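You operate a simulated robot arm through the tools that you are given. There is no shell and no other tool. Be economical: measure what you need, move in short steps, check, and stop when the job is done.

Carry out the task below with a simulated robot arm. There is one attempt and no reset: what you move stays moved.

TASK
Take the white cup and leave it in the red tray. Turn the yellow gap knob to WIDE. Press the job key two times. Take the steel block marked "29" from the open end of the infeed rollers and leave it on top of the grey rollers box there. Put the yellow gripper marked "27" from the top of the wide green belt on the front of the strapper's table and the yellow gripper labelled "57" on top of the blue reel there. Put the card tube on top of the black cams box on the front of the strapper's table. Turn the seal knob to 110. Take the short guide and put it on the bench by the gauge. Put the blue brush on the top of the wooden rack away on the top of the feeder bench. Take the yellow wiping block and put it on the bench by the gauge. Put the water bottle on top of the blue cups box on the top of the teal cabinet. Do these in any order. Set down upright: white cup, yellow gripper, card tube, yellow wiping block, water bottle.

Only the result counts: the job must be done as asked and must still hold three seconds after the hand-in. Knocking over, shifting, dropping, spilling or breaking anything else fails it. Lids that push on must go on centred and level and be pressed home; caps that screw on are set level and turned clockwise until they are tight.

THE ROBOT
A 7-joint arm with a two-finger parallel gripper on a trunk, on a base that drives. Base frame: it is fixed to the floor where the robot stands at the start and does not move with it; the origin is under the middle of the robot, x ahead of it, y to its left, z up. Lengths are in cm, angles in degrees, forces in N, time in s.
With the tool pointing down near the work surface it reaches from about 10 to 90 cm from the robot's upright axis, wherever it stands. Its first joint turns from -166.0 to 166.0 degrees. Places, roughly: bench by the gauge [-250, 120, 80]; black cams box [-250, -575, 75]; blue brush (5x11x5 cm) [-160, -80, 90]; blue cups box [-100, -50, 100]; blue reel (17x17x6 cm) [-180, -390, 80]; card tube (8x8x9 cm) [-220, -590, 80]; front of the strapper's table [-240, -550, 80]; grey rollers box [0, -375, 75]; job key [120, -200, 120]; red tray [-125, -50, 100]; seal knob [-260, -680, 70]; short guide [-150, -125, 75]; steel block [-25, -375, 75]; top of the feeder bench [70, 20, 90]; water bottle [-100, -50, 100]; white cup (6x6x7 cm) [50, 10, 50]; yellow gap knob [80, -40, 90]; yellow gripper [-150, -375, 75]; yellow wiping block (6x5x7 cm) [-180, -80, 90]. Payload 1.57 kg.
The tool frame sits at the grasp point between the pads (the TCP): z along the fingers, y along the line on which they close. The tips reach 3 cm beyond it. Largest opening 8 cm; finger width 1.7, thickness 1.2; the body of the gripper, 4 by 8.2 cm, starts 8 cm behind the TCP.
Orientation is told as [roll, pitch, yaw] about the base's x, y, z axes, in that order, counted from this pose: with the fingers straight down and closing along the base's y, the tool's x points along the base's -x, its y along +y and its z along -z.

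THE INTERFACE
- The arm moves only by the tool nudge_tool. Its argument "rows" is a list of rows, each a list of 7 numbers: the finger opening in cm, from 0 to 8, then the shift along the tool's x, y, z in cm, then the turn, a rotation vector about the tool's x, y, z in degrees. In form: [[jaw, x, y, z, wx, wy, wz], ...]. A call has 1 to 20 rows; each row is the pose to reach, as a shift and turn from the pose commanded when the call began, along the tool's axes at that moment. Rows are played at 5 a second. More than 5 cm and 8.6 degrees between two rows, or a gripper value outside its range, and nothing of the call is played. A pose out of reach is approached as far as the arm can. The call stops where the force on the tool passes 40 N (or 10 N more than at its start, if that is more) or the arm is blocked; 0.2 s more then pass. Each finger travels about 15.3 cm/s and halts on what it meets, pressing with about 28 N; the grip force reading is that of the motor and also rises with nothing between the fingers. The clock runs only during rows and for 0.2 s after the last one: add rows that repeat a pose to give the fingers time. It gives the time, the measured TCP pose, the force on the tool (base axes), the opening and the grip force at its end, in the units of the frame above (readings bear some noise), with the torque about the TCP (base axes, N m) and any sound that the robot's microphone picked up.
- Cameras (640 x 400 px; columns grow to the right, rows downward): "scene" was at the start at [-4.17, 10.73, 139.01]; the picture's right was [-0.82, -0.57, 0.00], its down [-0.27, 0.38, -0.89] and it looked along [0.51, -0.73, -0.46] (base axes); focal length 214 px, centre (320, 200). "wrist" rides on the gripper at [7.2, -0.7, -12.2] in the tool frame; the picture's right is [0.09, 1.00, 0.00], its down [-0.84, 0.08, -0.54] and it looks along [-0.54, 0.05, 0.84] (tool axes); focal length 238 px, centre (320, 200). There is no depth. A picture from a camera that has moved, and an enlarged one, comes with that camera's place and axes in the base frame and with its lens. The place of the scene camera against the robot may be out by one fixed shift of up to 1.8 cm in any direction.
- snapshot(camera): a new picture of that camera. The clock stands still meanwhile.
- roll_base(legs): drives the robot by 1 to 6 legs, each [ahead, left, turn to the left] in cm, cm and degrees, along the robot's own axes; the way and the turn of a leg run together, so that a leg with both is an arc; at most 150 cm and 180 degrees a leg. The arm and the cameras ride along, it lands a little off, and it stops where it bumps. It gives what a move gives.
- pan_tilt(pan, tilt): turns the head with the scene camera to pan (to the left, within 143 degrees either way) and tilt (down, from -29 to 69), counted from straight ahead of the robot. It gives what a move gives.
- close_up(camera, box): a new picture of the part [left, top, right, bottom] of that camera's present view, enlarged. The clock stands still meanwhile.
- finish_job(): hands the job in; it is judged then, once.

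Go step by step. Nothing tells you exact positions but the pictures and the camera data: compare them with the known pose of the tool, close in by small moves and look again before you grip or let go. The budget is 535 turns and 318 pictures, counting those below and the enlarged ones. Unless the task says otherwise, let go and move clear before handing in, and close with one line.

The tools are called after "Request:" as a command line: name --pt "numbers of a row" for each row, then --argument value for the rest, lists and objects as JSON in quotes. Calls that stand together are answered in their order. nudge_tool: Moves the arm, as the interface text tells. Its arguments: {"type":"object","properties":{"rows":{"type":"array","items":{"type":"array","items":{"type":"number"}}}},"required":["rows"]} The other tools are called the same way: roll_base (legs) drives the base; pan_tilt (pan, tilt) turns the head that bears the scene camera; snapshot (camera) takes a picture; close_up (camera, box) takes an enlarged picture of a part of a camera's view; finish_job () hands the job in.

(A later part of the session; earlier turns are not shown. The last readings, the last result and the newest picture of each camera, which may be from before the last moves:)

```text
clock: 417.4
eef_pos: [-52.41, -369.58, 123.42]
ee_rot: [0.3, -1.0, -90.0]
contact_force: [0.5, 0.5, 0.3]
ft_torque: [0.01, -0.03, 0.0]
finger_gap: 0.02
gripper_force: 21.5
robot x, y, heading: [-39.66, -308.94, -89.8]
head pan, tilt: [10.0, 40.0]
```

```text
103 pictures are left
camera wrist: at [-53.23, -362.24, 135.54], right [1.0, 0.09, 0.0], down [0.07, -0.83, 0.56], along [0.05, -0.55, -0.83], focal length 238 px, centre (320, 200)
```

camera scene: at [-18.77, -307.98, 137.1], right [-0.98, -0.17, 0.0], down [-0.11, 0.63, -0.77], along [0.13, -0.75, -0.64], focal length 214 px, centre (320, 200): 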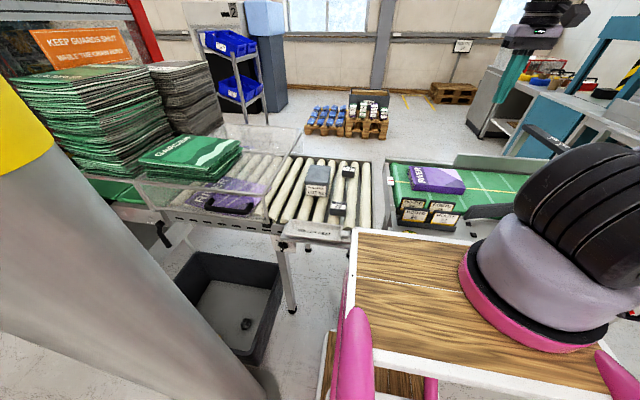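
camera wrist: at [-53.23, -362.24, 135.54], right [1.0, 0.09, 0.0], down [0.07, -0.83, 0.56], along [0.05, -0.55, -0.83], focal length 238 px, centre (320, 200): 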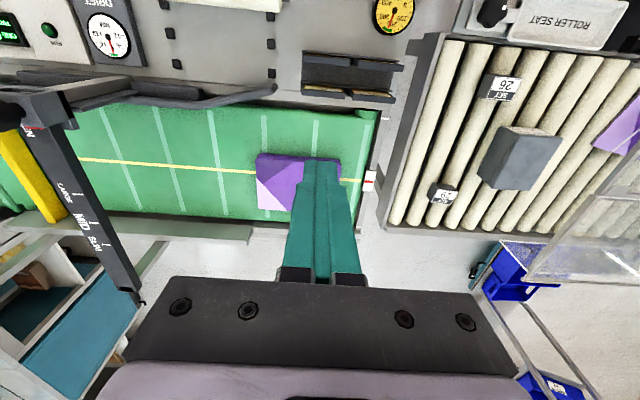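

Request:
close_up --camera "wrist" --box '[400, 50, 600, 220]'

Request:
close_up --camera "scene" --box '[270, 150, 370, 240]'

```text
2.35 times, centred on (500, 135) of wrist
camera zoom: at [-53.23, -362.24, 135.54], right [1.0, 0.09, 0.0], down [0.07, -0.83, 0.56], along [0.05, -0.55, -0.83], focal length 561 px, centre (-104, 353)
```

zoom: 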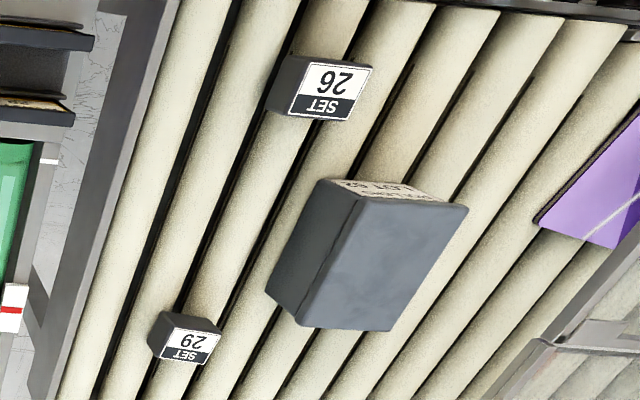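

```text
4.44 times, centred on (320, 195) of scene
camera zoom: at [-18.77, -307.98, 137.1], right [-0.98, -0.17, 0.0], down [-0.11, 0.63, -0.77], along [0.13, -0.75, -0.64], focal length 953 px, centre (320, 222)
```

zoom: 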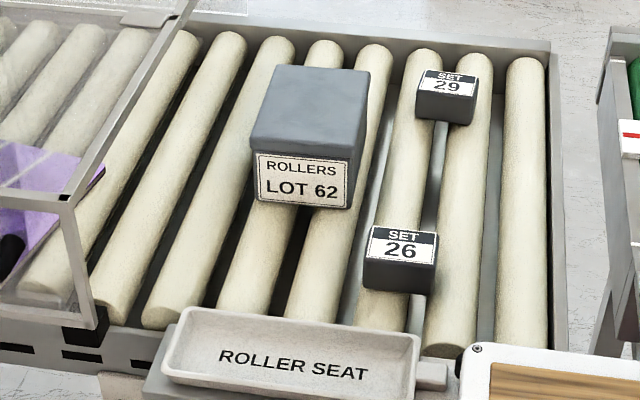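

Block 29 is around (-18,-392,~82); the ROLLERS box top is around (-6,-379,88). Move above the block.

Request:
nudge_tool --pt "8 -1.3 3.8 1.8 0 0 0" --pt "8 -2.7 7.6 3.6 0 0 0" --pt "8 -4 11.5 5.4 0 0 0" --pt "8 -5.3 15.3 7.2 0 0 0" --pt "8 -6.7 19.1 9 0 0 0" --pt "8 -8 22.9 10.8 0 0 0" --pt "8 -10 26.7 12.6 0 0 0" --pt "8 -12 30.5 14.4 0 0 0" --pt "8 -14 34.4 16 0 0 0"

Request:
snapshot --camera "wrist"

```text
clock: 419.4
eef_pos: [-17.98, -383.94, 108.04]
ee_rot: [0.2, -1.0, -90.2]
contact_force: [-0.4, -0.1, 0.3]
ft_torque: [-0.03, -0.05, -0.02]
finger_gap: 8.01
gripper_force: 0.0
robot x, y, heading: [-39.92, -309.06, -90.2]
head pan, tilt: [10.0, 40.0]
```

```text
100 pictures are left
camera wrist: at [-18.87, -376.62, 119.97], right [1.0, 0.09, 0.0], down [0.07, -0.83, 0.56], along [0.05, -0.55, -0.83], focal length 238 px, centre (320, 200)
```

wrist: 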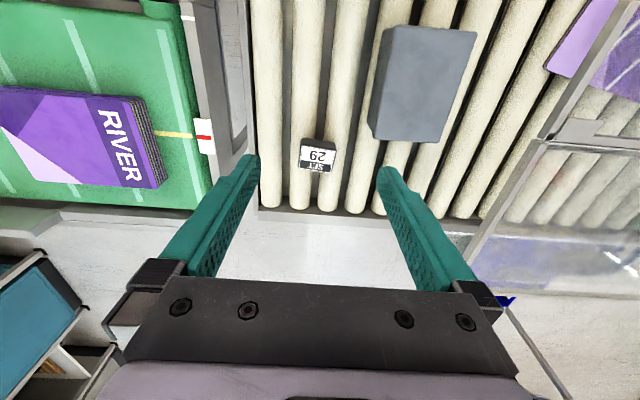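

Request:
nudge_tool --pt "8 -3 0 3.5 0 0 0" --pt "8 -6 0 7 0 0 0" --pt "8 -8.5 0 11 0 0 0" --pt "8 -8.5 0 15 0 0 0" --pt "8 -8.5 0 19 0 0 0"

Request:
snapshot --camera "wrist"

```text
clock: 420.6
eef_pos: [-17.83, -392.58, 89.11]
ee_rot: [0.2, -1.0, -90.0]
contact_force: [-0.3, -0.1, 0.0]
ft_torque: [0.01, 0.01, 0.0]
finger_gap: 8.01
gripper_force: 0.1
robot x, y, heading: [-39.99, -308.94, -89.8]
head pan, tilt: [10.0, 40.0]
```

```text
99 pictures are left
camera wrist: at [-18.62, -385.36, 101.18], right [1.0, 0.09, 0.0], down [0.07, -0.83, 0.56], along [0.06, -0.55, -0.83], focal length 238 px, centre (320, 200)
```

wrist: 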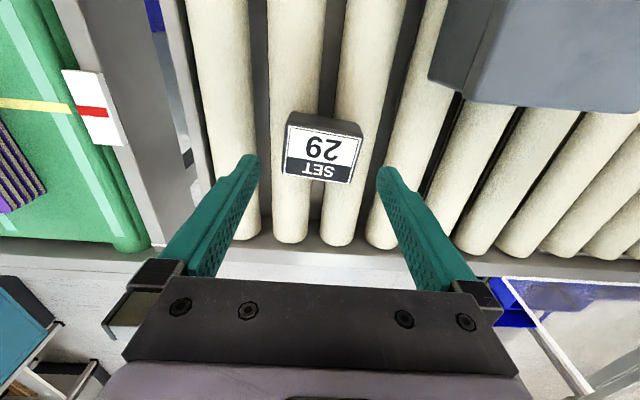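

Request:
nudge_tool --pt "8 0 0.2 3 0 0 0" --pt "8 0 0.2 5 0 0 0" --pt "8 0 0.2 5.6 0 0 0" --pt "6 0 0.2 5.6 0 0 0" --pt "5 0 0.2 5.6 0 0 0" --pt "4 0 0.2 5.6 0 0 0"

```text
clock: 422.1
eef_pos: [-17.6, -392.8, 83.62]
ee_rot: [0.3, -1.0, -90.1]
contact_force: [-1.1, -3.1, 2.1]
ft_torque: [-0.14, 0.23, 0.06]
finger_gap: 6.1
gripper_force: 27.8
robot x, y, heading: [-40.11, -308.92, -89.8]
head pan, tilt: [10.0, 40.0]
```

Request:
nudge_tool --pt "4 0 0 -2 0 0 0" --pt "4 0 0 -6 0 0 0" --pt "4 0 0 -10 0 0 0" --pt "4 0 0 -14 0 0 0" --pt "4 0 0 -17 0 0 0"

Request:
snapshot --camera "wrist"

```text
clock: 423.2
eef_pos: [-17.69, -392.36, 100.55]
ee_rot: [0.3, -0.9, -90.0]
contact_force: [-1.0, 0.3, -4.4]
ft_torque: [0.02, -0.02, -0.01]
finger_gap: 6.12
gripper_force: 27.9
robot x, y, heading: [-39.72, -308.94, -89.8]
head pan, tilt: [10.0, 40.0]
```

```text
98 pictures are left
camera wrist: at [-18.52, -385.19, 112.58], right [1.0, 0.09, 0.0], down [0.07, -0.83, 0.56], along [0.05, -0.55, -0.83], focal length 238 px, centre (320, 200)
```

wrist: 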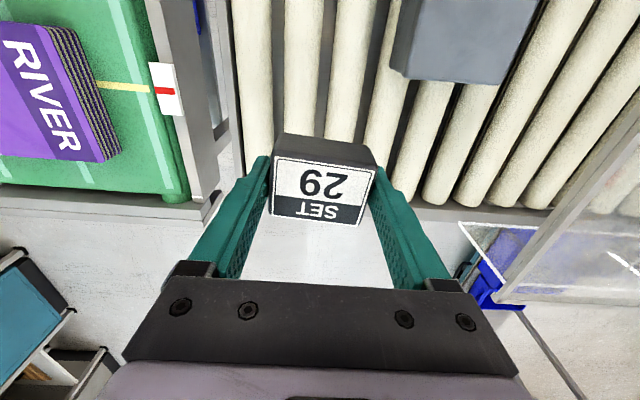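

Request:
nudge_tool --pt "4 3 3 0 0 0 0" --pt "4 6 6 0 0 0 0" --pt "4 9 9 0 0 0 0" --pt "4 11.4 11.7 0 0 0 0" --pt "4 11.4 11.7 4 0 0 0" --pt "4 11.4 11.7 6.5 0 0 0"

Request:
close_up --camera "scene" --box '[270, 130, 370, 220]'

Request:
snapshot --camera "wrist"

```text
clock: 424.6
eef_pos: [-5.97, -381.11, 93.9]
ee_rot: [0.3, -1.0, -90.1]
contact_force: [-0.1, 0.0, -4.3]
ft_torque: [0.01, -0.02, -0.02]
finger_gap: 6.09
gripper_force: 27.8
robot x, y, heading: [-39.9, -309.25, -90.0]
head pan, tilt: [10.0, 40.0]
```

```text
4.44 times, centred on (320, 175) of scene
camera zoom: at [-18.77, -307.97, 137.1], right [-0.98, -0.17, 0.0], down [-0.11, 0.63, -0.77], along [0.13, -0.75, -0.64], focal length 953 px, centre (320, 311)
```

zoom: 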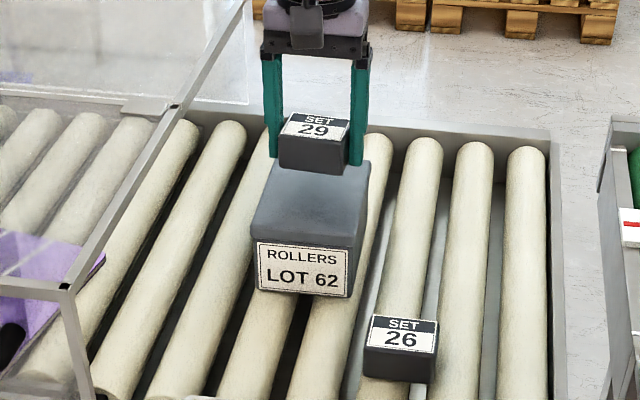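

```text
96 pictures are left
camera wrist: at [-6.74, -373.88, 105.97], right [1.0, 0.09, 0.0], down [0.07, -0.83, 0.56], along [0.06, -0.55, -0.83], focal length 238 px, centre (320, 200)
```

wrist: 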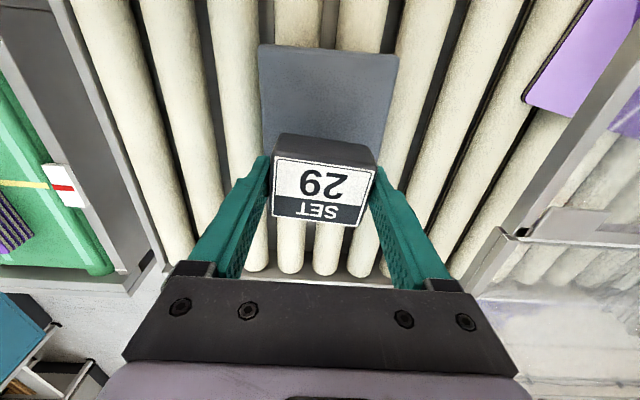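

Request:
nudge_tool --pt "4 0 0 0.7 0 0 0" --pt "4 0 0 1.2 0 0 0"

Request:
nudge_tool --pt "4 0 0 0.4 0 0 0" --pt "4 0 0 0.8 0 0 0"

```text
clock: 425.2
eef_pos: [-5.91, -381.16, 92.63]
ee_rot: [0.3, -0.9, -90.0]
contact_force: [-0.7, 0.4, -4.2]
ft_torque: [0.03, 0.0, 0.01]
finger_gap: 6.12
gripper_force: 27.7
robot x, y, heading: [-39.68, -309.1, -89.8]
head pan, tilt: [10.0, 40.0]
```

```text
clock: 425.9
eef_pos: [-5.98, -381.09, 91.92]
ee_rot: [0.3, -1.1, -90.0]
contact_force: [0.0, 0.0, -4.3]
ft_torque: [0.0, 0.0, -0.01]
finger_gap: 6.09
gripper_force: 27.8
robot x, y, heading: [-39.86, -308.82, -90.0]
head pan, tilt: [10.0, 40.0]
```

Request:
nudge_tool --pt "4 0 0 0.4 0 0 0" --pt "4 0 0 0.8 0 0 0"

Request:
nudge_tool --pt "4 0 0 0.3 0 0 0" --pt "4 0 0 0.6 0 0 0"

```text
clock: 426.4
eef_pos: [-5.94, -381.01, 91.1]
ee_rot: [0.3, -1.0, -90.0]
contact_force: [-0.1, 0.6, -0.4]
ft_torque: [-0.03, 0.16, -0.07]
finger_gap: 6.13
gripper_force: 28.0
robot x, y, heading: [-39.98, -309.11, -89.8]
head pan, tilt: [10.0, 40.0]
```

```text
clock: 427.0
eef_pos: [-5.9, -380.99, 91.12]
ee_rot: [0.5, -1.2, -90.0]
contact_force: [-6.3, 5.0, 15.3]
ft_torque: [0.32, 0.8, -0.12]
finger_gap: 6.1
gripper_force: 27.9
robot x, y, heading: [-39.94, -308.85, -89.9]
head pan, tilt: [10.0, 40.0]
stopped in row 2: the force on the tool passed its limit at 46 N (the readings are from after the stop); the commanded pose is now the measured one
```

Contact. Release and rise.

Request:
nudge_tool --pt "6.3 0 0 0 0 0 0" --pt "7 0 0 0 0 0 0" --pt "7.5 0 0 0 0 0 0" --pt "7.5 0 0 -3 0 0 0" --pt "7.5 0 0 -7 0 0 0" --pt "7.5 0 0 -11 0 0 0" --pt "7.5 0 0 -15.5 0 0 0" --pt "7.5 0 0 -20 0 0 0" --pt "7.5 0 0 -24.5 0 0 0" --pt "7.5 0 0 -29 0 0 0"

Request:
close_up --camera "scene" --box '[270, 130, 370, 220]'

```text
clock: 429.2
eef_pos: [-6.01, -380.45, 119.9]
ee_rot: [0.4, -1.0, -90.0]
contact_force: [0.9, 0.3, 0.8]
ft_torque: [0.0, 0.02, 0.02]
finger_gap: 7.5
gripper_force: 0.1
robot x, y, heading: [-39.71, -308.52, -89.9]
head pan, tilt: [10.0, 40.0]
```

```text
4.44 times, centred on (320, 175) of scene
camera zoom: at [-18.75, -308.0, 137.1], right [-0.98, -0.17, 0.0], down [-0.11, 0.63, -0.77], along [0.13, -0.75, -0.64], focal length 953 px, centre (320, 311)
```

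zoom: 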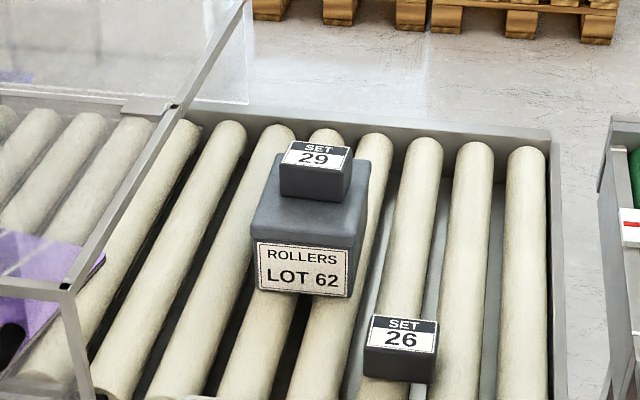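

Steel block done. Next the yellow grippers on the wide green belt: retract and shift along -x.

Request:
nudge_tool --pt "7.5 2 -4.4 0 0 0 0" --pt "7.5 4 -8.8 0 0 0 0" --pt "7.5 6 -13.2 0 0 0 0" --pt "7.5 8 -17.6 0 0 0 0" --pt "7.5 10 -22 0 0 0 0" --pt "7.5 12 -26.4 0 0 0 0" --pt "7.5 12 -31 0 0 0 0" --pt "7.5 12 -35 0 0 0 0"

Request:
roll_base --legs '[[-6, 0, 0], [0, -96, 0]]'

Request:
snapshot --camera "scene"

Request:
snapshot --camera "wrist"

```text
clock: 431.0
eef_pos: [-40.76, -368.63, 119.49]
ee_rot: [0.4, -1.1, -89.8]
contact_force: [0.9, -0.1, 1.1]
ft_torque: [0.0, 0.04, -0.01]
finger_gap: 7.5
gripper_force: 0.0
robot x, y, heading: [-39.91, -308.8, -89.9]
head pan, tilt: [10.0, 40.0]
```

```text
clock: 436.6
eef_pos: [-136.93, -362.44, 119.38]
ee_rot: [0.5, -1.1, -90.2]
contact_force: [-0.1, -0.3, 0.7]
ft_torque: [0.03, 0.01, -0.04]
finger_gap: 7.49
gripper_force: 0.0
robot x, y, heading: [-135.79, -302.61, -90.2]
head pan, tilt: [10.0, 40.0]
```

```text
94 pictures are left
camera scene: at [-114.4, -302.01, 137.1], right [-0.99, -0.17, 0.0], down [-0.11, 0.63, -0.77], along [0.13, -0.75, -0.64], focal length 214 px, centre (320, 200)
```

scene: 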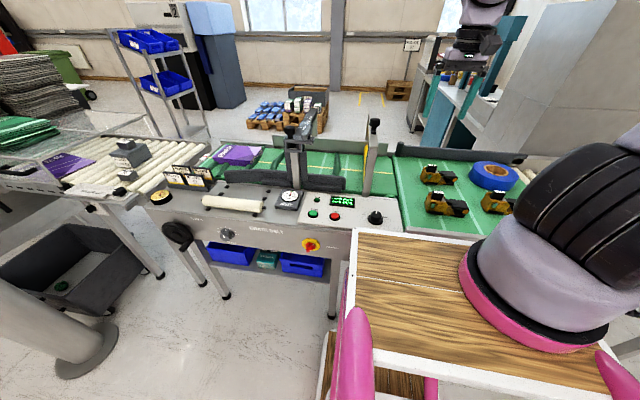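

```text
93 pictures are left
camera wrist: at [-137.67, -355.2, 131.45], right [1.0, 0.09, 0.01], down [0.07, -0.83, 0.56], along [0.05, -0.56, -0.83], focal length 238 px, centre (320, 200)
```

wrist: 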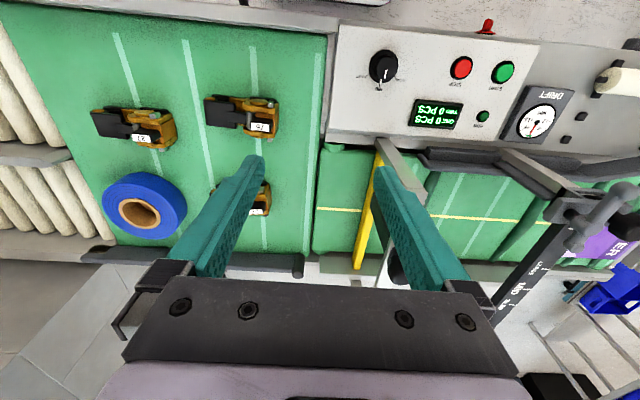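

Request:
close_up --camera "wrist" --box '[80, 75, 300, 245]'

Request:
close_up --camera "scene" --box '[390, 140, 530, 240]'

```text
2.35 times, centred on (190, 160) of wrist
camera zoom: at [-137.67, -355.2, 131.45], right [1.0, 0.09, 0.01], down [0.07, -0.83, 0.56], along [0.05, -0.56, -0.83], focal length 561 px, centre (626, 294)
```

zoom: 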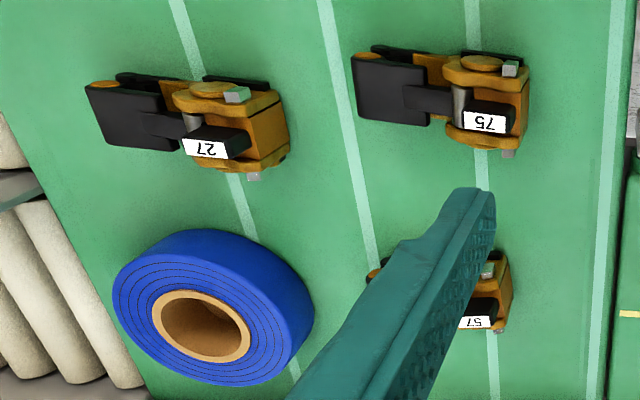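

```text
4.00 times, centred on (460, 190) of scene
camera zoom: at [-114.4, -302.01, 137.1], right [-0.99, -0.17, 0.0], down [-0.11, 0.63, -0.77], along [0.13, -0.75, -0.64], focal length 858 px, centre (-240, 240)
```

zoom: 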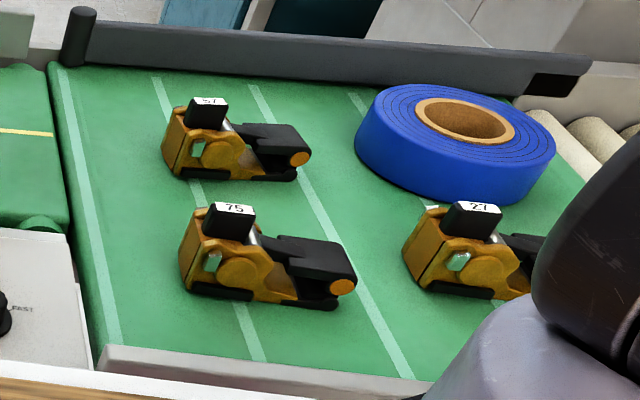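

Grippers 27 at (-168.7,-373), 57 at (-148.6,-388.7) (label tops z≈88.5), blue reel centre (-177,-393.3, top ≈86). First 57: move above its black post.

Request:
nudge_tool --pt "8 -3.3 -1.5 2 0 0 0" --pt "8 -6.6 -3 4 0 0 0" --pt "8 -9.9 -4.4 6 0 0 0" --pt "8 -13.2 -5.9 8 0 0 0" --pt "8 -16.5 -7.3 10 0 0 0" --pt "8 -19.8 -8.8 12 0 0 0" --pt "8 -23 -10.2 14 0 0 0" --pt "8 -26.3 -11.7 16 0 0 0"

Request:
close_up --camera "wrist" --box '[200, 60, 440, 210]'

```text
clock: 438.4
eef_pos: [-148.42, -389.1, 103.85]
ee_rot: [0.4, -1.2, -90.2]
contact_force: [-0.1, 0.5, 0.1]
ft_torque: [-0.04, 0.0, 0.05]
finger_gap: 7.97
gripper_force: 0.1
robot x, y, heading: [-135.52, -302.99, -90.2]
head pan, tilt: [10.0, 40.0]
```

```text
2.67 times, centred on (320, 135) of wrist
camera zoom: at [-149.34, -381.85, 115.87], right [1.0, 0.09, 0.0], down [0.07, -0.83, 0.56], along [0.05, -0.56, -0.83], focal length 636 px, centre (320, 373)
```

zoom: 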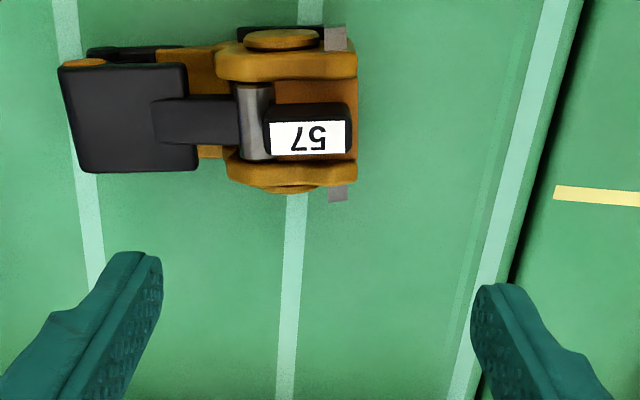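

The post is 3.3 cm wide in x. I'll grip it along x near its top, keeping the tips above the pin beside it.

Request:
nudge_tool --pt "7 0.7 -0.9 4 0 0 0" --pt "6.5 0.7 -0.9 8 0 0 0" --pt "6 0.7 -0.9 11 0 0 0"

Request:
close_up --camera "wrist" --box '[200, 60, 440, 210]'

```text
clock: 439.2
eef_pos: [-149.32, -388.5, 92.72]
ee_rot: [0.5, -1.2, -90.3]
contact_force: [1.1, -0.2, 1.2]
ft_torque: [-0.02, 0.0, 0.02]
finger_gap: 5.99
gripper_force: 0.0
robot x, y, heading: [-135.2, -302.86, -90.4]
head pan, tilt: [10.0, 40.0]
```

```text
2.67 times, centred on (320, 135) of wrist
camera zoom: at [-150.16, -381.24, 104.85], right [1.0, 0.09, 0.01], down [0.07, -0.83, 0.56], along [0.05, -0.56, -0.83], focal length 636 px, centre (320, 373)
```

zoom: 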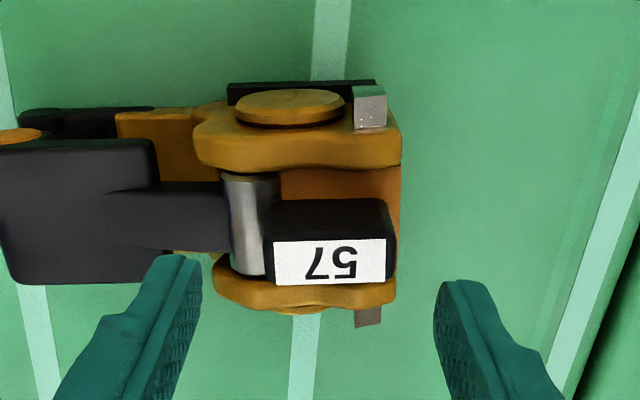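

Request:
nudge_tool --pt "5.5 0 0.1 1.5 0 0 0" --pt "5.2 0 0.1 2.5 0 0 0" --pt "5 0 0.1 3.3 0 0 0"

Request:
nudge_tool --pt "4 0 0 0 0 0 0" --pt "2.5 0 0 0 0 0 0" --pt "2 0 0 0 0 0 0"

Request:
snapshot --camera "wrist"

```text
clock: 440.0
eef_pos: [-149.17, -388.56, 89.52]
ee_rot: [0.4, -1.1, -90.1]
contact_force: [-0.6, -0.6, 0.3]
ft_torque: [0.02, -0.03, -0.01]
finger_gap: 4.97
gripper_force: 0.1
robot x, y, heading: [-135.26, -302.32, -90.3]
head pan, tilt: [10.0, 40.0]
```

```text
clock: 440.8
eef_pos: [-149.23, -388.65, 89.6]
ee_rot: [0.4, -1.3, -90.1]
contact_force: [2.6, -2.0, 1.7]
ft_torque: [-0.07, 0.06, 0.15]
finger_gap: 3.87
gripper_force: 28.0
robot x, y, heading: [-135.23, -302.89, -89.9]
head pan, tilt: [10.0, 40.0]
```

```text
88 pictures are left
camera wrist: at [-150.04, -381.35, 101.6], right [1.0, 0.09, 0.01], down [0.07, -0.83, 0.56], along [0.05, -0.56, -0.83], focal length 238 px, centre (320, 200)
```

wrist: 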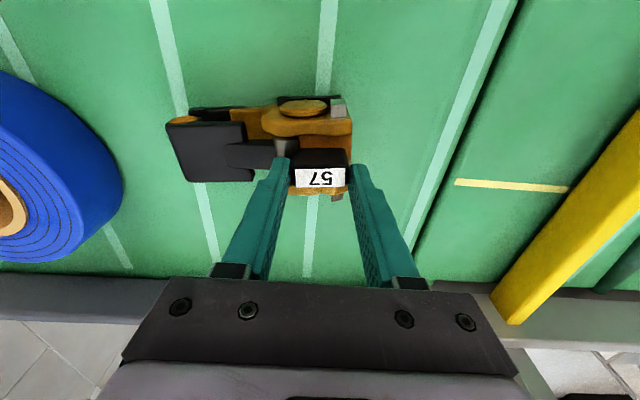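

Request:
nudge_tool --pt "2 0 0 -1.5 0 0 0" --pt "2 0 0 -4 0 0 0" --pt "2 0 0 -8 0 0 0" --pt "2 0 0 -12 0 0 0"

Request:
close_up --camera "scene" --box '[390, 110, 530, 240]'

```text
clock: 441.8
eef_pos: [-149.37, -388.49, 101.46]
ee_rot: [0.4, -1.2, -90.2]
contact_force: [-0.1, -0.1, -2.3]
ft_torque: [0.02, -0.08, 0.01]
finger_gap: 3.86
gripper_force: 27.8
robot x, y, heading: [-135.56, -302.64, -90.0]
head pan, tilt: [10.0, 40.0]
```

```text
3.08 times, centred on (460, 175) of scene
camera zoom: at [-114.41, -302.05, 137.11], right [-0.99, -0.17, 0.0], down [-0.11, 0.63, -0.77], along [0.13, -0.75, -0.64], focal length 660 px, centre (-111, 277)
```

zoom: 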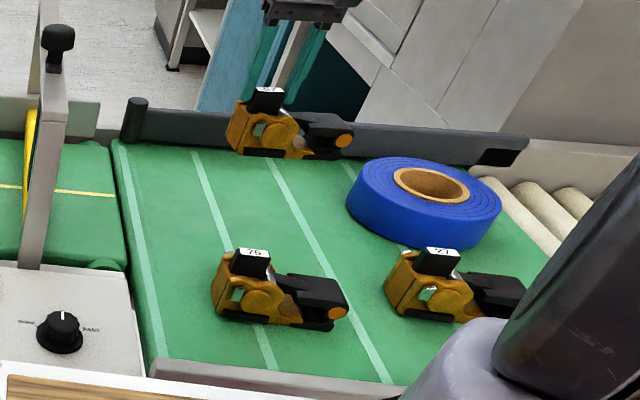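

Request:
nudge_tool --pt "2 -0.8 -4.8 -1 0 0 0" --pt "2 -1.7 -9.7 -1 0 0 0" --pt "2 -2.5 -14.6 -1 0 0 0" --pt "2 -3.4 -19.4 -1 0 0 0" --pt "2 -4.2 -24.3 -1 0 0 0"

Request:
snapshot --camera "wrist"

Request:
close_up --camera "scene" --box '[430, 110, 530, 220]'

```text
clock: 443.0
eef_pos: [-173.53, -392.32, 102.25]
ee_rot: [0.5, -1.1, -90.1]
contact_force: [0.8, -1.2, -1.3]
ft_torque: [-0.01, -0.03, 0.02]
finger_gap: 3.85
gripper_force: 28.2
robot x, y, heading: [-135.65, -302.77, -90.2]
head pan, tilt: [10.0, 40.0]
```

```text
86 pictures are left
camera wrist: at [-174.34, -385.11, 114.37], right [1.0, 0.09, 0.01], down [0.07, -0.83, 0.56], along [0.06, -0.56, -0.83], focal length 238 px, centre (320, 200)
```

wrist: 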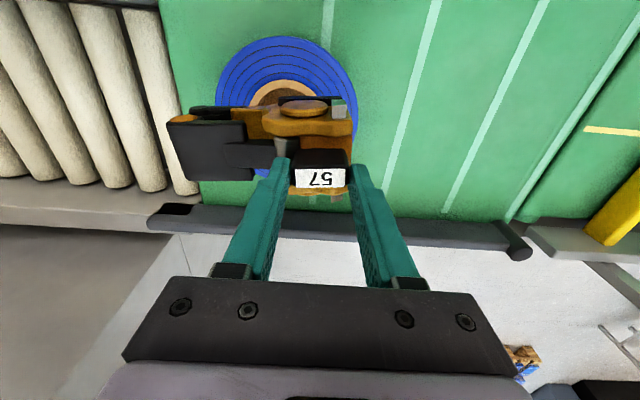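

```text
3.64 times, centred on (480, 165) of scene
camera zoom: at [-114.36, -302.0, 137.1], right [-0.99, -0.17, 0.0], down [-0.11, 0.63, -0.77], along [0.13, -0.75, -0.64], focal length 780 px, centre (-262, 327)
```

zoom: 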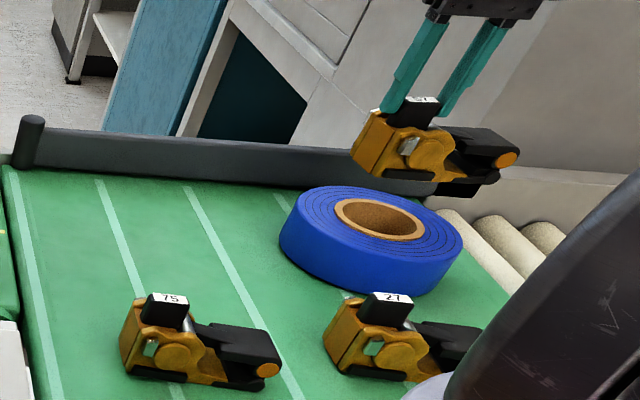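

Request:
nudge_tool --pt "2 -0.3 0 3 0 0 0" --pt "2 -0.3 0 5 0 0 0" --pt "2 -0.3 0 5.8 0 0 0"

Request:
nudge_tool --pt "2 0 0 0.4 0 0 0" --pt "2 0 0 0.8 0 0 0"

Request:
close_up --camera "scene" --box '[430, 110, 530, 220]'

```text
clock: 443.8
eef_pos: [-173.67, -392.79, 96.53]
ee_rot: [0.5, -1.1, -90.2]
contact_force: [-0.4, 0.5, -1.9]
ft_torque: [-0.02, -0.02, -0.02]
finger_gap: 3.84
gripper_force: 27.7
robot x, y, heading: [-135.32, -302.68, -90.2]
head pan, tilt: [10.0, 40.0]
```

```text
clock: 444.4
eef_pos: [-173.58, -392.84, 95.79]
ee_rot: [0.5, -1.1, -90.2]
contact_force: [-1.1, -0.8, -2.1]
ft_torque: [-0.02, -0.07, 0.01]
finger_gap: 3.85
gripper_force: 27.8
robot x, y, heading: [-135.18, -302.75, -90.2]
head pan, tilt: [10.0, 40.0]
```

```text
3.64 times, centred on (480, 165) of scene
camera zoom: at [-114.4, -302.01, 137.1], right [-0.99, -0.17, 0.0], down [-0.11, 0.63, -0.77], along [0.13, -0.75, -0.64], focal length 780 px, centre (-262, 327)
```

zoom: 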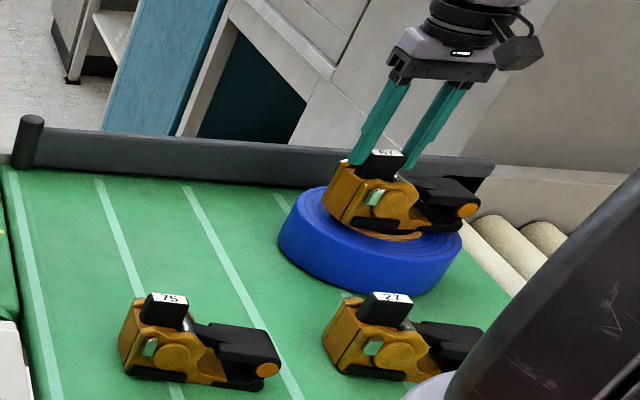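

Request:
nudge_tool --pt "2 0 0 0.4 0 0 0" --pt "2 0 0 0.8 0 0 0"

Request:
nudge_tool --pt "2 0 0 0.3 0 0 0" --pt "2 0 0 0.6 0 0 0"

```text
clock: 445.0
eef_pos: [-173.62, -393.02, 95.33]
ee_rot: [0.3, -1.5, -90.2]
contact_force: [-1.0, -3.7, 26.9]
ft_torque: [-0.1, 0.16, 0.39]
finger_gap: 3.91
gripper_force: 28.7
robot x, y, heading: [-135.39, -302.81, -90.2]
head pan, tilt: [10.0, 40.0]
```

```text
clock: 445.5
eef_pos: [-173.74, -393.07, 95.09]
ee_rot: [0.2, -1.5, -90.3]
contact_force: [-0.3, -1.1, 8.4]
ft_torque: [0.17, 0.39, 0.11]
finger_gap: 3.81
gripper_force: 27.9
robot x, y, heading: [-135.58, -302.94, -90.1]
head pan, tilt: [10.0, 40.0]
stopped in row 2: the force on the tool passed its limit at 43 N (the readings are from after the stop); the commanded pose is now the measured one
```

Seated on the reel. Open slightly and lift.

Request:
nudge_tool --pt "4.2 0 0 0 0 0 0" --pt "5 0 0 0 0 0 0" --pt "5 0 0 0 0 0 0" --pt "5 0 0 -2 0 0 0" --pt "5 0 0 -5 0 0 0" --pt "5 0 0 -9 0 0 0" --pt "5 0 0 -13 0 0 0"

Request:
close_up --camera "scene" --box '[430, 110, 530, 220]'

Request:
snapshot --camera "wrist"

```text
clock: 447.1
eef_pos: [-173.64, -392.78, 107.91]
ee_rot: [0.3, -1.3, -90.3]
contact_force: [-0.6, -1.5, -0.1]
ft_torque: [0.01, -0.02, 0.01]
finger_gap: 4.99
gripper_force: 0.0
robot x, y, heading: [-135.6, -302.64, -90.3]
head pan, tilt: [10.0, 40.0]
```

```text
3.64 times, centred on (480, 165) of scene
camera zoom: at [-114.42, -302.04, 137.11], right [-0.99, -0.17, 0.0], down [-0.11, 0.63, -0.77], along [0.13, -0.75, -0.64], focal length 780 px, centre (-262, 327)
```

zoom: 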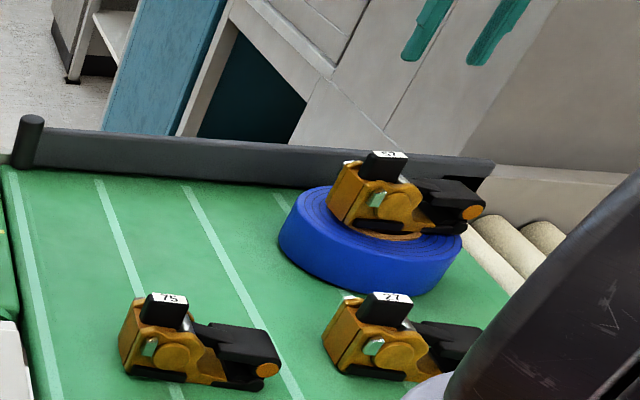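

```text
82 pictures are left
camera wrist: at [-174.46, -385.41, 119.89], right [1.0, 0.09, 0.0], down [0.07, -0.82, 0.56], along [0.05, -0.56, -0.83], focal length 238 px, centre (320, 200)
```

wrist: 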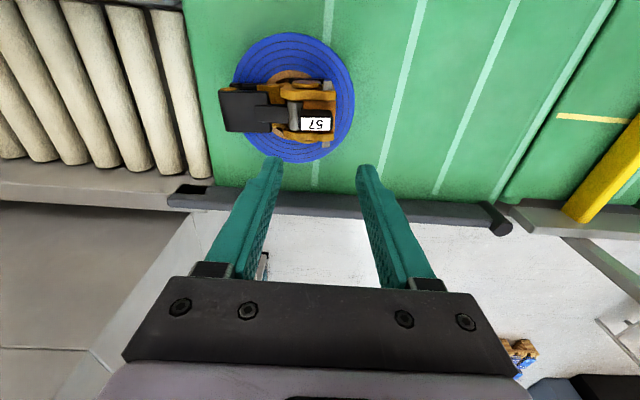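

57 done. Now gripper 27.

Request:
nudge_tool --pt "6 4.5 1.1 0 0 0 0" --pt "6 9 2.2 1 0 0 0" --pt "6 13.5 3.3 3 0 0 0" --pt "6 17.5 4.2 5 0 0 0" --pt "6 19.6 4.6 9 0 0 0"

Request:
close_up --camera "wrist" --box '[200, 60, 440, 210]'

```text
refused: row 3 steps farther than a row can; nothing moved
```

```text
2.67 times, centred on (320, 135) of wrist
camera zoom: at [-174.46, -385.41, 119.89], right [1.0, 0.09, 0.0], down [0.07, -0.82, 0.56], along [0.05, -0.56, -0.83], focal length 636 px, centre (320, 373)
```

zoom: 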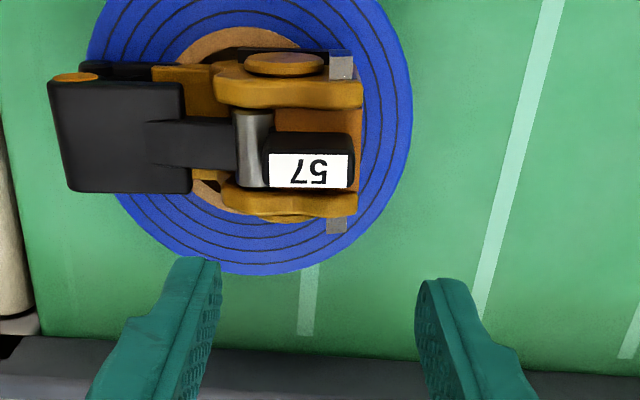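

Request:
nudge_tool --pt "6 4 1 0 0 0 0" --pt "6 8 2 1 0 0 0" --pt "6 12 3 2.5 0 0 0" --pt "6 16 4 4 0 0 0" --pt "6 19.6 4.6 6.5 0 0 0" --pt "6 19.6 4.6 10 0 0 0"

Request:
close_up --camera "wrist" --box '[200, 60, 440, 210]'

```text
clock: 448.5
eef_pos: [-168.97, -373.42, 97.43]
ee_rot: [0.4, -1.4, -90.3]
contact_force: [-0.5, 1.2, 0.2]
ft_torque: [-0.01, 0.04, -0.01]
finger_gap: 6.0
gripper_force: 0.0
robot x, y, heading: [-135.34, -302.58, -90.0]
head pan, tilt: [10.0, 40.0]
```

```text
2.67 times, centred on (320, 135) of wrist
camera zoom: at [-169.72, -366.09, 109.45], right [1.0, 0.09, 0.0], down [0.07, -0.82, 0.56], along [0.05, -0.56, -0.83], focal length 636 px, centre (320, 373)
```

zoom: 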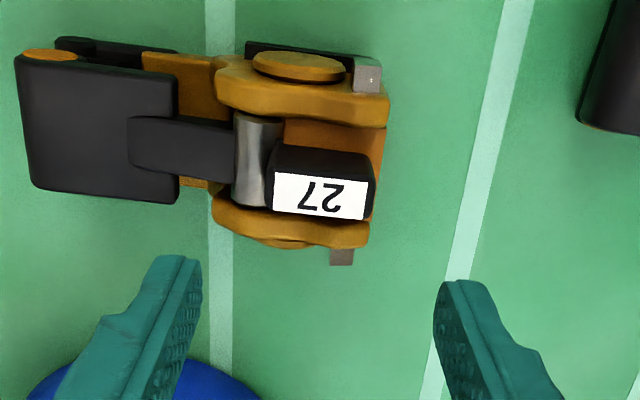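

Request:
nudge_tool --pt "6 0.3 -0.1 3 0 0 0" --pt "5.5 0.3 -0.1 6 0 0 0" --pt "5 0.3 -0.1 7.8 0 0 0"

Request:
nudge_tool --pt "4 0 0 0 0 0 0" --pt "2.5 0 0 0 0 0 0" --pt "2 0 0 0 0 0 0"

Request:
nudge_tool --pt "2 0 0 -2 0 0 0" --pt "2 0 0 -6 0 0 0" --pt "2 0 0 -10 0 0 0" --pt "2 0 0 -14 0 0 0" --pt "2 0 0 -18 0 0 0" --pt "2 0 0 -22 0 0 0" --pt "2 0 0 -26 0 0 0"

Request:
snapshot --camera "wrist"

```text
clock: 449.3
eef_pos: [-168.94, -373.21, 89.61]
ee_rot: [0.3, -1.3, -90.3]
contact_force: [1.4, 0.1, 0.3]
ft_torque: [0.0, 0.01, -0.03]
finger_gap: 5.01
gripper_force: 0.1
robot x, y, heading: [-135.38, -302.63, -90.3]
head pan, tilt: [10.0, 40.0]
```

```text
clock: 450.1
eef_pos: [-168.96, -373.26, 89.6]
ee_rot: [0.2, -1.2, -90.3]
contact_force: [0.5, -0.6, -0.5]
ft_torque: [-0.02, -0.03, 0.02]
finger_gap: 3.74
gripper_force: 28.1
robot x, y, heading: [-135.49, -302.56, -90.3]
head pan, tilt: [10.0, 40.0]
```

```text
clock: 451.7
eef_pos: [-169.21, -372.66, 115.61]
ee_rot: [0.4, -1.3, -90.3]
contact_force: [-0.8, -0.7, -2.3]
ft_torque: [0.04, -0.05, 0.02]
finger_gap: 3.76
gripper_force: 28.2
robot x, y, heading: [-135.33, -302.79, -90.3]
head pan, tilt: [10.0, 40.0]
```

```text
79 pictures are left
camera wrist: at [-170.0, -365.41, 127.61], right [1.0, 0.09, 0.0], down [0.07, -0.82, 0.56], along [0.05, -0.56, -0.83], focal length 238 px, centre (320, 200)
```

wrist: 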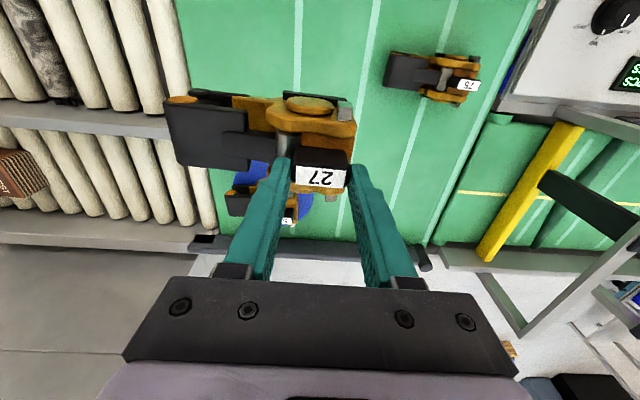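

Request:
nudge_tool --pt "2 3 5 0 0 0 0" --pt "2 4 9 0 0 0 0" --pt "2 5 13.5 0 0 0 0" --pt "2 6 18 0 0 0 0" --pt "2 7 22.5 0 0 0 0" --pt "2 8 27 0 0 0 0" --pt "2 9 31 0 0 0 0"

Request:
pan_tilt --pan -45 --tilt 25

Request:
snapshot --camera "scene"

```text
refused: row 1 steps farther than a row can; nothing moved
```

```text
clock: 453.0
eef_pos: [-169.15, -372.84, 115.49]
ee_rot: [0.4, -1.2, -90.3]
contact_force: [-0.7, -1.0, -2.2]
ft_torque: [-0.03, -0.09, 0.03]
finger_gap: 3.76
gripper_force: 28.2
robot x, y, heading: [-135.23, -302.71, -90.2]
head pan, tilt: [-45.0, 25.0]
```

```text
78 pictures are left
camera scene: at [-122.38, -300.13, 139.43], right [-0.71, 0.71, 0.0], down [0.3, 0.3, -0.91], along [-0.64, -0.64, -0.42], focal length 214 px, centre (320, 200)
```

scene: 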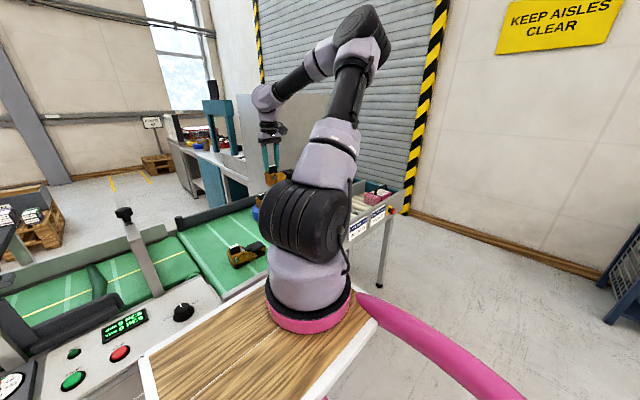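

Request:
nudge_tool --pt "2 1.2 4.5 0 0 0 0" --pt "2 2.4 9 0 0 0 0" --pt "2 3.6 13.5 0 0 0 0" --pt "2 4.8 18 0 0 0 0" --pt "2 6 22.5 0 0 0 0" --pt "2 7.2 27 0 0 0 0" --pt "2 9 31 0 0 0 0"

Request:
roll_base --legs '[[-12, 0, 0], [0, -150, 0], [0, -38, 0]]'

Request:
pan_tilt --pan 10 --tilt 20

Request:
snapshot --camera "scene"

```text
clock: 454.6
eef_pos: [-138.08, -363.76, 115.64]
ee_rot: [0.3, -1.5, -90.3]
contact_force: [-0.5, 0.1, -1.9]
ft_torque: [-0.01, -0.1, 0.05]
finger_gap: 3.75
gripper_force: 27.9
robot x, y, heading: [-135.56, -302.59, -90.4]
head pan, tilt: [-45.0, 25.0]
```

```text
clock: 464.9
eef_pos: [-326.42, -351.42, 115.68]
ee_rot: [0.3, -1.3, -90.0]
contact_force: [0.4, -0.2, -2.4]
ft_torque: [0.01, -0.06, 0.01]
finger_gap: 3.75
gripper_force: 28.0
robot x, y, heading: [-324.33, -290.67, -90.0]
head pan, tilt: [-45.0, 25.0]
```

```text
clock: 466.1
eef_pos: [-326.55, -351.51, 115.71]
ee_rot: [0.2, -1.4, -90.1]
contact_force: [0.0, 0.9, -2.7]
ft_torque: [0.01, -0.04, 0.01]
finger_gap: 3.74
gripper_force: 27.8
robot x, y, heading: [-324.31, -290.15, -89.9]
head pan, tilt: [10.0, 20.0]
```

```text
77 pictures are left
camera scene: at [-302.94, -290.32, 140.24], right [-0.98, -0.17, 0.0], down [-0.06, 0.34, -0.94], along [0.16, -0.93, -0.34], focal length 214 px, centre (320, 200)
```

scene: 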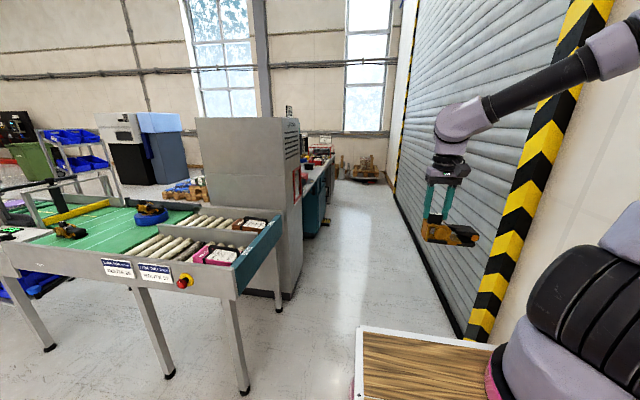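

The strapper's table faces the corridor to the west. Drive down the corridor and turn to face the table.

Request:
roll_base --legs '[[120, 0, 0], [122, 0, 0]]'

Request:
pan_tilt --pan 80 --tilt 35

Request:
snapshot --camera "scene"

```text
clock: 477.9
eef_pos: [-327.84, -592.62, 115.72]
ee_rot: [0.3, -1.3, -90.4]
contact_force: [-0.1, 0.4, -1.9]
ft_torque: [-0.01, -0.08, 0.04]
finger_gap: 3.75
gripper_force: 28.0
robot x, y, heading: [-324.93, -531.67, -90.4]
head pan, tilt: [10.0, 20.0]
```

```text
clock: 479.3
eef_pos: [-327.78, -592.54, 115.63]
ee_rot: [0.2, -1.2, -90.4]
contact_force: [0.6, 0.1, -1.9]
ft_torque: [0.01, -0.07, -0.01]
finger_gap: 3.74
gripper_force: 28.7
robot x, y, heading: [-325.31, -531.94, -90.3]
head pan, tilt: [80.0, 35.0]
```

```text
76 pictures are left
camera scene: at [-296.74, -524.11, 137.86], right [-0.18, -0.98, 0.0], down [-0.56, 0.1, -0.82], along [0.81, -0.15, -0.57], focal length 214 px, centre (320, 200)
```

scene: 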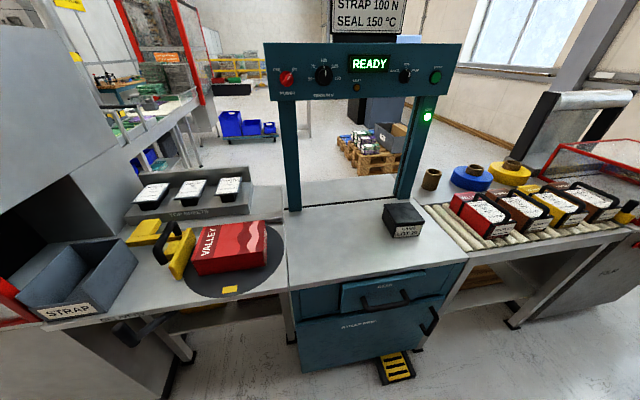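

Request:
roll_base --legs '[[0, 0, 90.4]]'

Request:
pan_tilt --pan -5 --tilt 40

Request:
snapshot --camera "scene"

Request:
snapshot --camera "wrist"

```text
clock: 483.6
eef_pos: [-263.94, -533.34, 115.66]
ee_rot: [0.4, -1.3, 0.6]
contact_force: [0.5, 0.4, -2.2]
ft_torque: [0.06, 0.0, 0.01]
finger_gap: 3.79
gripper_force: 28.0
robot x, y, heading: [-325.15, -531.92, 0.7]
head pan, tilt: [80.0, 35.0]
```

```text
clock: 485.2
eef_pos: [-263.97, -533.21, 115.67]
ee_rot: [0.3, -1.3, 0.6]
contact_force: [-0.5, 0.1, -2.5]
ft_torque: [0.1, 0.0, 0.0]
finger_gap: 3.76
gripper_force: 27.9
robot x, y, heading: [-324.79, -531.89, 0.8]
head pan, tilt: [-5.0, 40.0]
```

```text
75 pictures are left
camera scene: at [-326.18, -514.16, 137.1], right [-0.07, -1.0, 0.0], down [-0.64, 0.05, -0.77], along [0.76, -0.06, -0.64], focal length 214 px, centre (320, 200)
```

scene: 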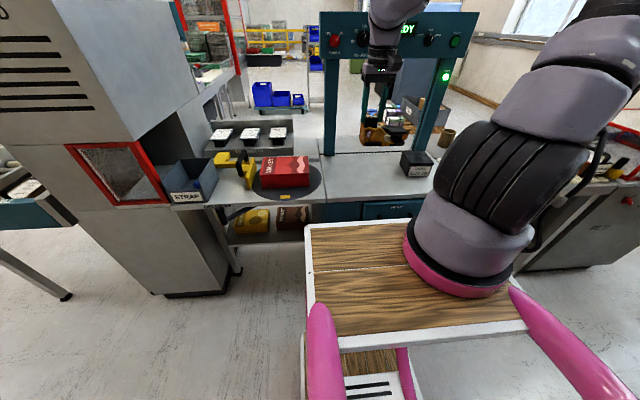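

```text
74 pictures are left
camera wrist: at [-271.59, -534.31, 127.68], right [-0.1, 0.99, 0.0], down [0.82, 0.08, 0.56], along [0.56, 0.06, -0.83], focal length 238 px, centre (320, 200)
```

wrist: 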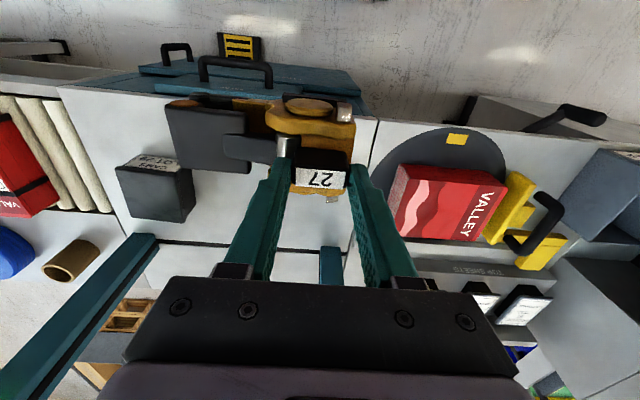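

Clear spot at (-246,-539) on the strapper's table front. Carry gripper 27 there.

Request:
nudge_tool --pt "2 -3.5 -0.4 3 0 0 0" --pt "2 -7 -0.8 6 0 0 0" --pt "2 -10.5 -1.2 9 0 0 0" --pt "2 -14 -1.6 12 0 0 0" --pt "2 -17 -2 15.5 0 0 0" --pt "2 -18 -2.2 20 0 0 0" --pt "2 -18 -2.2 22.5 0 0 0"

Request:
snapshot --camera "wrist"

```text
clock: 486.8
eef_pos: [-245.44, -535.09, 93.52]
ee_rot: [0.3, -1.4, 0.6]
contact_force: [-0.5, 0.2, -1.4]
ft_torque: [0.04, 0.0, 0.02]
finger_gap: 3.75
gripper_force: 27.9
robot x, y, heading: [-324.62, -531.38, 0.9]
head pan, tilt: [-5.0, 40.0]
```

```text
73 pictures are left
camera wrist: at [-253.04, -536.14, 105.55], right [-0.1, 0.99, 0.0], down [0.82, 0.08, 0.56], along [0.56, 0.06, -0.83], focal length 238 px, centre (320, 200)
```

wrist: 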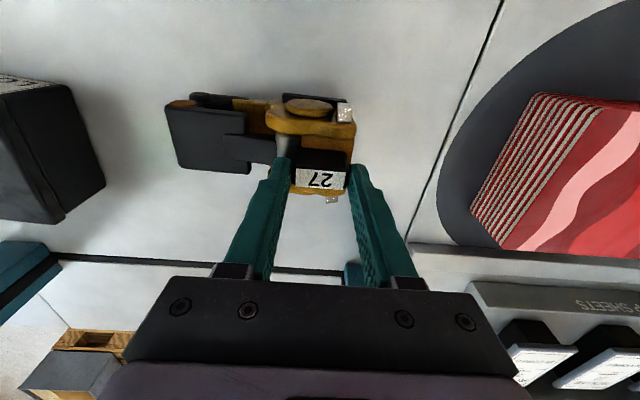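

Request:
nudge_tool --pt "2 0 0 1.5 0 0 0" --pt "2 0 0 3 0 0 0" --pt "2 0 0 3.8 0 0 0"

Request:
nudge_tool --pt "2 0 0 0.4 0 0 0" --pt "2 0 0 0.8 0 0 0"

Request:
nudge_tool --pt "2 0 0 0.4 0 0 0" --pt "2 0 0 0.8 0 0 0"

```text
clock: 487.6
eef_pos: [-245.34, -535.15, 89.83]
ee_rot: [0.3, -1.3, 0.5]
contact_force: [-0.6, 1.5, 5.5]
ft_torque: [-0.44, 0.24, -0.12]
finger_gap: 3.74
gripper_force: 27.9
robot x, y, heading: [-325.19, -531.6, 0.8]
head pan, tilt: [-5.0, 40.0]
```

```text
clock: 488.3
eef_pos: [-245.2, -535.04, 89.4]
ee_rot: [0.3, -1.6, 0.6]
contact_force: [-1.2, 0.2, 13.0]
ft_torque: [-0.42, 0.5, -0.06]
finger_gap: 3.75
gripper_force: 27.7
robot x, y, heading: [-324.84, -531.41, 0.3]
head pan, tilt: [-5.0, 40.0]
stopped in row 2: the force on the tool passed its limit at 42 N (the readings are from after the stop); the commanded pose is now the measured one
```

```text
clock: 488.7
eef_pos: [-245.06, -535.06, 89.21]
ee_rot: [0.2, -1.9, 0.7]
contact_force: [-1.4, -0.9, 16.1]
ft_torque: [-0.44, 0.69, -0.05]
finger_gap: 3.76
gripper_force: 28.3
robot x, y, heading: [-325.39, -531.34, 0.9]
head pan, tilt: [-5.0, 40.0]
stopped in row 1: the force on the tool passed its limit at 49 N (the readings are from after the stop); the commanded pose is now the measured one
```

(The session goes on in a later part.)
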